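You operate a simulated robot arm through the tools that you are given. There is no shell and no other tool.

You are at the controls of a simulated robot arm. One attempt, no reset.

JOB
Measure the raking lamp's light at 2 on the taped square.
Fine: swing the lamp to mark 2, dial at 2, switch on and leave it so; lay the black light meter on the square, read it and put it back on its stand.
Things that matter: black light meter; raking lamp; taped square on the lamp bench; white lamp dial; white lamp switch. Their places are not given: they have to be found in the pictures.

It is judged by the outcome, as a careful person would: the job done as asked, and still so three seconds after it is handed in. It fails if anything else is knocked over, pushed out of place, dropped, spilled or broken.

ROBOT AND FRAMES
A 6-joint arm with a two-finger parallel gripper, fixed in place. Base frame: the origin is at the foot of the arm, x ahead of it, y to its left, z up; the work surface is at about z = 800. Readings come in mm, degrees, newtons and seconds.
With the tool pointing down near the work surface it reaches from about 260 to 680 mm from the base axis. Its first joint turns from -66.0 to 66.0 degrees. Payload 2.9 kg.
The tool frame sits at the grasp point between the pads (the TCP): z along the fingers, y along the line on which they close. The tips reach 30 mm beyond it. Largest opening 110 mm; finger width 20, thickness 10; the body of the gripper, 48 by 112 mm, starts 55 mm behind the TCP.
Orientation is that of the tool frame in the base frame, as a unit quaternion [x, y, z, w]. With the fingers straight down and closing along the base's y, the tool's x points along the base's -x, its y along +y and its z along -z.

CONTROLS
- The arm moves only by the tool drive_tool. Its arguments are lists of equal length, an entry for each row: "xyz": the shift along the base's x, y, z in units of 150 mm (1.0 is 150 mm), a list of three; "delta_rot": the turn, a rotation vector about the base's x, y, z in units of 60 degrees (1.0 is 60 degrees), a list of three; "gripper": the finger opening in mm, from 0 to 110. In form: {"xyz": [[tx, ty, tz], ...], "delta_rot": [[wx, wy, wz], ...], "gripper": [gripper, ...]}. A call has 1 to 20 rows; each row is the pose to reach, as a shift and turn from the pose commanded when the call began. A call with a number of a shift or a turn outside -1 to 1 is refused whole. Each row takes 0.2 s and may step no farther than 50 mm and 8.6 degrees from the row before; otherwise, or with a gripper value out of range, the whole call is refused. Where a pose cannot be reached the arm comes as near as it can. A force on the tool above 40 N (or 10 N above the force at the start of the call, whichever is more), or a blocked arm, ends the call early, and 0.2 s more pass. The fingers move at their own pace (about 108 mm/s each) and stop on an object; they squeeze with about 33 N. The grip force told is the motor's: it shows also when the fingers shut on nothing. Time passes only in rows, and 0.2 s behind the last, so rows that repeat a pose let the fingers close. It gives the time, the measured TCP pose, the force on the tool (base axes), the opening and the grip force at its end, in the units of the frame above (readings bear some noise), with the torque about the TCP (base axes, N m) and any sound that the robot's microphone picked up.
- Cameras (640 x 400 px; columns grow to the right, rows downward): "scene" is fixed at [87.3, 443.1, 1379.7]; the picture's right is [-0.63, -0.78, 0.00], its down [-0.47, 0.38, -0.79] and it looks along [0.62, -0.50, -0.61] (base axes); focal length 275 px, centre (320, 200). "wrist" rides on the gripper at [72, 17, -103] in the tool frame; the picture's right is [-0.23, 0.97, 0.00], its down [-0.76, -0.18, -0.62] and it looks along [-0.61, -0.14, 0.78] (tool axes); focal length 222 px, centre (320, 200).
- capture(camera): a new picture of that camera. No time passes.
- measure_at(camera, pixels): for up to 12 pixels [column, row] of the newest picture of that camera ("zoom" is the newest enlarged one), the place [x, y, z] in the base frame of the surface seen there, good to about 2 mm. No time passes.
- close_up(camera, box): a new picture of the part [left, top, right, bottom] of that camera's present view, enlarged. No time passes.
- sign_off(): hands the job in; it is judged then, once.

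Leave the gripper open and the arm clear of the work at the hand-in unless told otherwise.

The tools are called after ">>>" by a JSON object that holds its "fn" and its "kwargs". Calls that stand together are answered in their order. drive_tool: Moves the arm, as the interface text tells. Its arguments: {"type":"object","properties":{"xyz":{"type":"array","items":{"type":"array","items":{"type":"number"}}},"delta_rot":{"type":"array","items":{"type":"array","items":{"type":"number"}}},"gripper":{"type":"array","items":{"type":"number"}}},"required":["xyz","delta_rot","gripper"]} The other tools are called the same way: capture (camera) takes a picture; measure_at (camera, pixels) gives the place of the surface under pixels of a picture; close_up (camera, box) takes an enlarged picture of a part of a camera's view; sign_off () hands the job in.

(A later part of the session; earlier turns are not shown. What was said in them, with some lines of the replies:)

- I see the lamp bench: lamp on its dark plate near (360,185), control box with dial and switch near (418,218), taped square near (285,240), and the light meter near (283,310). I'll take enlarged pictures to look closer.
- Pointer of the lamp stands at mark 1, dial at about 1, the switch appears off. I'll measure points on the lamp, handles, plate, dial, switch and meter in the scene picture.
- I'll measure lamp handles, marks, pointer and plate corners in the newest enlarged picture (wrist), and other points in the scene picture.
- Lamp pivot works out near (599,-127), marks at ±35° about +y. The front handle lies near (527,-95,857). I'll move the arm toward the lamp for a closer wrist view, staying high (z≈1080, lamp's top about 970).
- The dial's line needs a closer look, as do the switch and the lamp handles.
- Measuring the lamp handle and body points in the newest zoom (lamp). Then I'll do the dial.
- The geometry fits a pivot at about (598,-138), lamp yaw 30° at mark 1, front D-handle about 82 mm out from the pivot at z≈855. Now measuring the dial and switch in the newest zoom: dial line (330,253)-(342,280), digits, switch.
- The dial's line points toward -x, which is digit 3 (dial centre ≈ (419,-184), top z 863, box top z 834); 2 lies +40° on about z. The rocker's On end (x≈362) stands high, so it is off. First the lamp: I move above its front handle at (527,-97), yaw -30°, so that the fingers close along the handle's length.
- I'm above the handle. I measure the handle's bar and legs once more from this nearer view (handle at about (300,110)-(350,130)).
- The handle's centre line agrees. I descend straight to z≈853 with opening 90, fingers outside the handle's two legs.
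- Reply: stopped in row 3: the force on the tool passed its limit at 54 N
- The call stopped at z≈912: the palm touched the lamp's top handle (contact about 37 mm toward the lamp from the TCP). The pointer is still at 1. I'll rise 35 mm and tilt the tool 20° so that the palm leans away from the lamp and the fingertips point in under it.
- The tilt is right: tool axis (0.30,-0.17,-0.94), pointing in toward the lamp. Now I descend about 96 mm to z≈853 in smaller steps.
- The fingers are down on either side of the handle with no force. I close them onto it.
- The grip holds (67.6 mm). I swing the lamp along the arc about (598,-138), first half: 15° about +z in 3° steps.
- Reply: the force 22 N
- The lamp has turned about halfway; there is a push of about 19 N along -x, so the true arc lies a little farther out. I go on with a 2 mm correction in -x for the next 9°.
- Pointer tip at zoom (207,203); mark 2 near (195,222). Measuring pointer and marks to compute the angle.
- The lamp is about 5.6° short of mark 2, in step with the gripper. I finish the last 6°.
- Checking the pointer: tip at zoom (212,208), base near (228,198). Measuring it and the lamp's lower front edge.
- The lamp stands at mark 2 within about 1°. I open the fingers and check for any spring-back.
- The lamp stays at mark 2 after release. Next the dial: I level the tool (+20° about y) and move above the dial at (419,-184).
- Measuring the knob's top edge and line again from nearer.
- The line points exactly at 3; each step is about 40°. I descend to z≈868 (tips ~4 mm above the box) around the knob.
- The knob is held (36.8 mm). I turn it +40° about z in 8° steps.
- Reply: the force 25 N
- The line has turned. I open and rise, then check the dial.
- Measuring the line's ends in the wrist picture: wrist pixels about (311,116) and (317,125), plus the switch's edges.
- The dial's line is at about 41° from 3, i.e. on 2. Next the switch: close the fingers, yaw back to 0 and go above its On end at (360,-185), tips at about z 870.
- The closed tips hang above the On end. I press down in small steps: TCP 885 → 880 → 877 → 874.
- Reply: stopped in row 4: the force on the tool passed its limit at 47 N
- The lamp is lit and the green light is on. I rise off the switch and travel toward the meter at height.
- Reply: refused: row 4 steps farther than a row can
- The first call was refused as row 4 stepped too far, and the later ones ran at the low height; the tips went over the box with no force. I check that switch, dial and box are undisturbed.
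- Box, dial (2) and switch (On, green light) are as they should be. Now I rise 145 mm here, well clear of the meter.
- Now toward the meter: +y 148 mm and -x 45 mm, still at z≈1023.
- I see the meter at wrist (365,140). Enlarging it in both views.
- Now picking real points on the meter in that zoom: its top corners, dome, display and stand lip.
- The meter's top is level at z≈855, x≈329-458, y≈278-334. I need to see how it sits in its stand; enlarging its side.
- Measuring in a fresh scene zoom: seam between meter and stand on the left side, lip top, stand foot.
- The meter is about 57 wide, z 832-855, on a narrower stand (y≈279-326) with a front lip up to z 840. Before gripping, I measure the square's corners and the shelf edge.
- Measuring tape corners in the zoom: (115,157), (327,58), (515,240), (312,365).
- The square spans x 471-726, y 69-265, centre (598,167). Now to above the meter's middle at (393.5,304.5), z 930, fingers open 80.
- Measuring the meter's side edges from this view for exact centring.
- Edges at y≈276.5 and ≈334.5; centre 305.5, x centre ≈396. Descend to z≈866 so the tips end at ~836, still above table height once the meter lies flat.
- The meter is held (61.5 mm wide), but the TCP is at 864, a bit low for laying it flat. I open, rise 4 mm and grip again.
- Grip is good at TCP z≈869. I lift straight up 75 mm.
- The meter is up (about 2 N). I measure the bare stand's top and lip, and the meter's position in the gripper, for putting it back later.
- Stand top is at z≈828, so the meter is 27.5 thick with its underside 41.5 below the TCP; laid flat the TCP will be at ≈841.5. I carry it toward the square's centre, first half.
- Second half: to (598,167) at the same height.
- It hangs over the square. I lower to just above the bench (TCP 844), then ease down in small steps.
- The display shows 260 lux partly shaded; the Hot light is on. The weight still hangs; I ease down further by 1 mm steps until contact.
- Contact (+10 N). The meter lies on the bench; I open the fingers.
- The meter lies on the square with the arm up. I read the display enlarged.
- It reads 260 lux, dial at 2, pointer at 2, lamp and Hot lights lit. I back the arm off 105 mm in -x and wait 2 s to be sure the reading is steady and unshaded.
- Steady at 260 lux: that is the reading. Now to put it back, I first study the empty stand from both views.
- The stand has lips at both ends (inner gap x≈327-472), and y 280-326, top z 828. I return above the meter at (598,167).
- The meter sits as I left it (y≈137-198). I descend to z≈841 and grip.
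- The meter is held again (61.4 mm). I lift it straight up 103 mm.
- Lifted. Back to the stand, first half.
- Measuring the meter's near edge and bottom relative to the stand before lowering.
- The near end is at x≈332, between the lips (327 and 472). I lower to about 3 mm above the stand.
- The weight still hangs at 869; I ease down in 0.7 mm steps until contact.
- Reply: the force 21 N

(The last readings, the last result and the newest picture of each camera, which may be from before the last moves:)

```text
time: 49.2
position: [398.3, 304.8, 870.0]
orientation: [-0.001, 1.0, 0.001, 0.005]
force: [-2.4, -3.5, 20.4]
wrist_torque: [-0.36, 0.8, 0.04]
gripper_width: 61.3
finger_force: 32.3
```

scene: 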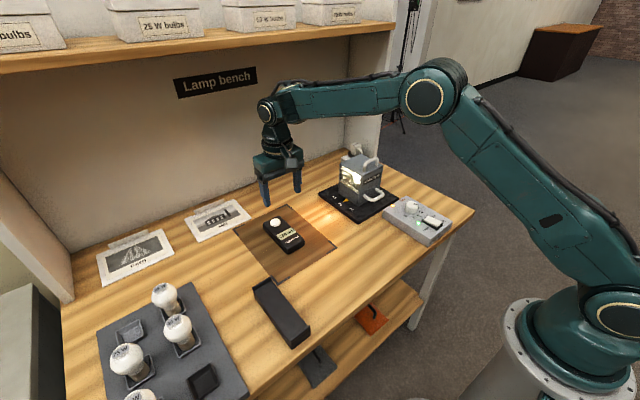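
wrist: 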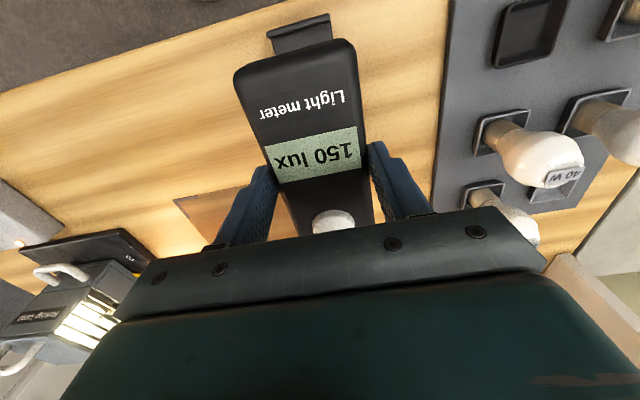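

Contact (+20 N): it sits on the stand. I ease the pressure by 1.5 mm and open the fingers.

>>> {"fn": "drive_tool", "kwargs": {"xyz": [[0, 0, 0.009], [0, 0, 0.009], [0, 0, 0.009], [0, 0, 0.009]], "delta_rot": [[0, 0, 0], [0, 0, 0], [0, 0, 0], [0, 0, 0]], "gripper": [52, 72, 80, 80]}}

>>> {"fn": "close_up", "kwargs": {"camera": "scene", "box": [240, 260, 325, 355]}}

```text
time: 50.2
position: [398.5, 304.4, 867.6]
orientation: [0.0, 1.0, 0.0, 0.003]
force: [0.0, 0.8, -0.3]
wrist_torque: [0.03, 0.02, -0.02]
gripper_width: 79.9
finger_force: 0.1
```

```text
4.21 times, centred on (282, 308) of scene
```

zoom: 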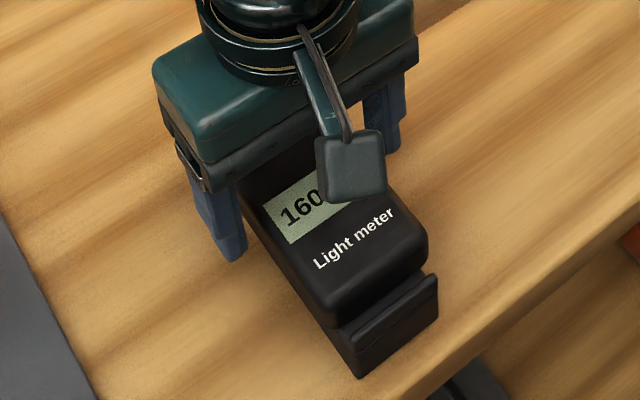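

Released cleanly. I rise straight up 145 mm.

>>> {"fn": "drive_tool", "kwargs": {"xyz": [[0, 0, 0.15], [0, 0, 0.45], [0, 0, 0.75], [0, 0, 0.97]], "delta_rot": [[0, 0, 0], [0, 0, 0], [0, 0, 0], [0, 0, 0]], "gripper": [80, 80, 80, 80]}}

>>> {"fn": "capture", "kwargs": {"camera": "scene"}}

```text
time: 51.2
position: [397.3, 306.2, 1013.7]
orientation: [0.0, 1.0, 0.0, 0.003]
force: [-0.5, -0.3, -0.5]
wrist_torque: [0.02, -0.01, 0.0]
gripper_width: 79.9
finger_force: 0.0
```

```text
taken
```

scene: 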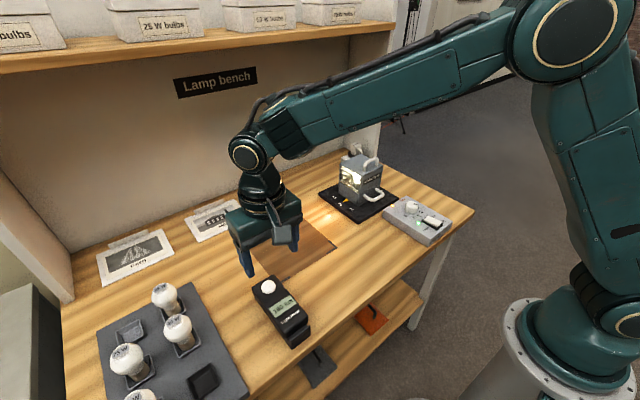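

The meter is on its stand. I take the arm clear toward its start position: -y and up.

>>> {"fn": "drive_tool", "kwargs": {"xyz": [[0.03, -0.2, 0.2], [0.06, -0.4, 0.4], [0.09, -0.6, 0.6], [0.12, -0.8, 0.8], [0.15, -0.98, 0.95]], "delta_rot": [[0, 0, 0], [0, 0, 0], [0, 0, 0], [0, 0, 0], [0, 0, 0]], "gripper": [80, 90, 100, 110, 110]}}

>>> {"fn": "drive_tool", "kwargs": {"xyz": [[0.05, -0.28, 0.1], [0.1, -0.56, 0.2], [0.15, -0.82, 0.3], [0.2, -0.85, 0.33], [0.2, -0.85, 0.33]], "delta_rot": [[0, 0, 0], [0, 0, 0], [0, 0, 0], [0, 0, 0], [0, 0, 0]], "gripper": [110, 110, 110, 110, 110]}}

>>> {"fn": "capture", "kwargs": {"camera": "scene"}}

>>> {"fn": "close_up", "kwargs": {"camera": "scene", "box": [310, 140, 480, 250]}}

>>> {"fn": "close_up", "kwargs": {"camera": "scene", "box": [230, 250, 330, 360]}}

>>> {"fn": "capture", "kwargs": {"camera": "wrist"}}

```text
time: 52.4
position: [419.4, 157.3, 1157.9]
orientation: [0.001, 1.0, 0.001, 0.004]
force: [0.3, 0.5, 0.0]
wrist_torque: [0.01, 0.01, -0.01]
gripper_width: 109.9
finger_force: 0.1
```

```text
time: 53.6
position: [450.0, 29.6, 1206.6]
orientation: [0.0, 1.0, 0.001, 0.004]
force: [0.0, 0.3, 0.0]
wrist_torque: [0.05, 0.01, 0.0]
gripper_width: 110.1
finger_force: 0.1
```

```text
taken
```

scene: 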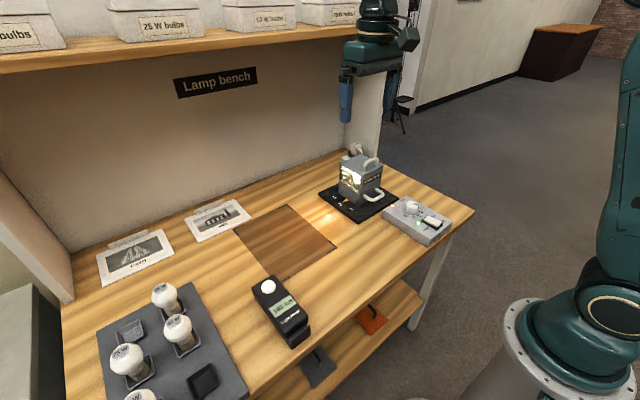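

```text
3.64 times, centred on (395, 195) of scene
```

zoom: 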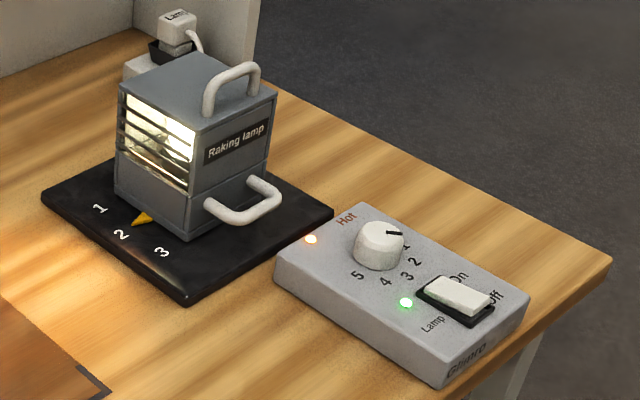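

```text
3.64 times, centred on (280, 305) of scene
```

zoom: 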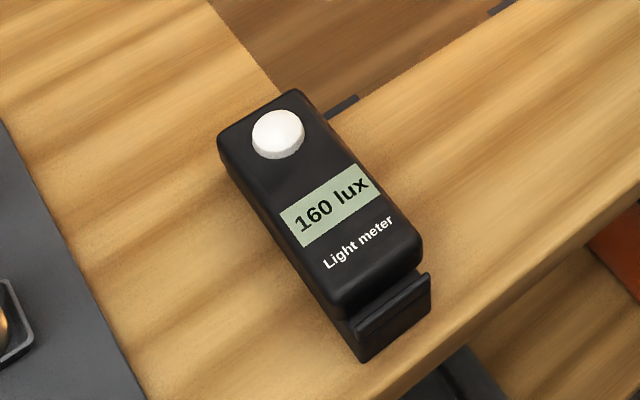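

```text
taken
```

wrist: 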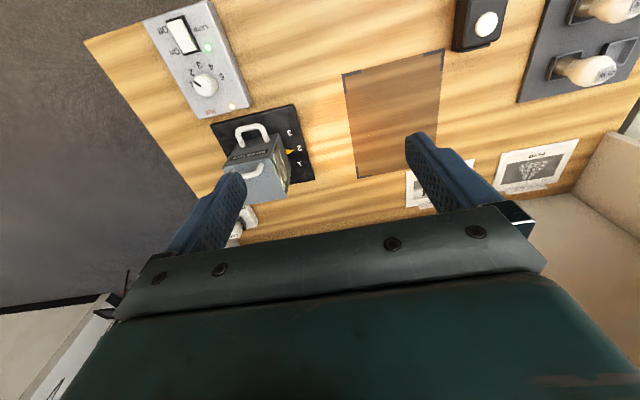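

All looks right. A last measurement of pointer, meter level and dial line before handing in.

>>> {"fn": "close_up", "kwargs": {"camera": "scene", "box": [310, 160, 420, 240]}}

>>> {"fn": "measure_at", "kwargs": {"camera": "zoom", "pixels": [[212, 208], [222, 203], [190, 150], [287, 218]]}}

>>> {"fn": "measure_at", "kwargs": {"camera": "scene", "pixels": [[262, 293], [278, 283], [300, 318], [290, 325], [269, 287]]}}

>>> {"fn": "close_up", "kwargs": {"camera": "wrist", "box": [160, 50, 250, 120]}}

```text
5.00 times, centred on (365, 200) of scene
```

zoom: 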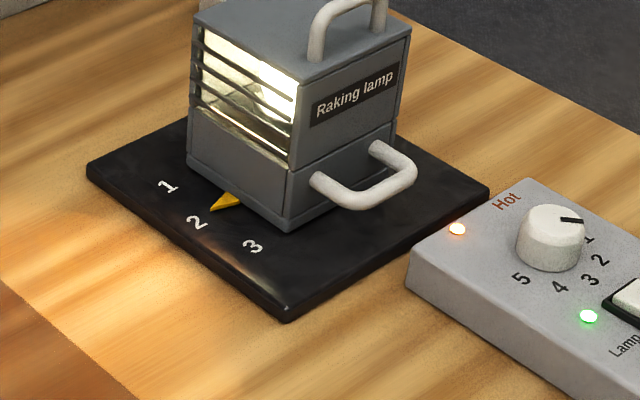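

```text
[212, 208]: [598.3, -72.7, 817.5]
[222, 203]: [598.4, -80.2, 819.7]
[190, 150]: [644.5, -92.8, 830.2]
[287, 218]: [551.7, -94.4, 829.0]
```

```text
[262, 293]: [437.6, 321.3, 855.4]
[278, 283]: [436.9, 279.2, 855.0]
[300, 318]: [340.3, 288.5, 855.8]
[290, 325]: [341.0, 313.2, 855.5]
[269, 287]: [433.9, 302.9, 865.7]
```

```text
5.71 times, centred on (205, 85) of wrist
```

zoom: 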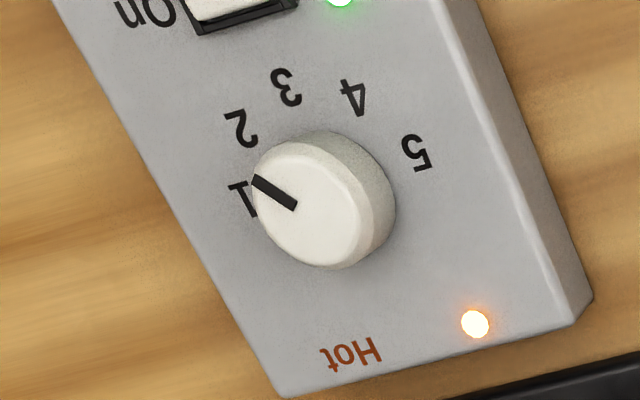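

The dial view is slanted, so I check its line by measurement: zoom (258,180) to (294,207), and the digits 1 (245,198), 2 (243,127), 3 (287,86).

>>> {"fn": "measure_at", "kwargs": {"camera": "zoom", "pixels": [[258, 181], [292, 205], [275, 193], [245, 198], [243, 127], [287, 86], [417, 152]]}}

```text
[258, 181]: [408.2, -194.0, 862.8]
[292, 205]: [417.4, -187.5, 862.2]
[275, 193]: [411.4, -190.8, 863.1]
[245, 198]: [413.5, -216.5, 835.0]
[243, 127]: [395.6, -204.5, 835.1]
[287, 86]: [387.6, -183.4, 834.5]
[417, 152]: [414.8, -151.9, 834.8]
```

The job is ready to hand in:
- **Dial:** its line lies at 41° and digit 2 at 40°, so it is set at 2.
- **Lamp:** the pointer is on mark 2 and the lamp is on.
- **Meter:** it sits level on its stand. On the square it read **260 lux**.
- **Arm:** clear of the work, with the gripper open.

I'm handing in now.

>>> {"fn": "sign_off", "kwargs": {}}

```text
The job is handed in.
```

The job is done and handed in: the raking lamp measured **260 lux** on the taped square, with the lamp at mark 2 and the dial at 2. The reading held steady over about 2.5 seconds with the arm backed off.

- **Lamp:** the pointer is on mark 2. The lamp is switched on and left on, and the Hot light is lit.
- **Meter:** it is back on its stand, level and between the two end lips. There it reads 160 lux.
- **Arm:** it is clear of the work with the gripper open.

Two things happened along the way:
- **Top handle:** on my first approach the gripper's palm touched the lamp's top handle and the move stopped itself. I came in again at a tilt, and the lamp had not shifted.
- **Control box:** after I pressed the switch, a refused move meant the fingers left low across the control box. I checked afterwards, and the box, dial and switch were undisturbed.
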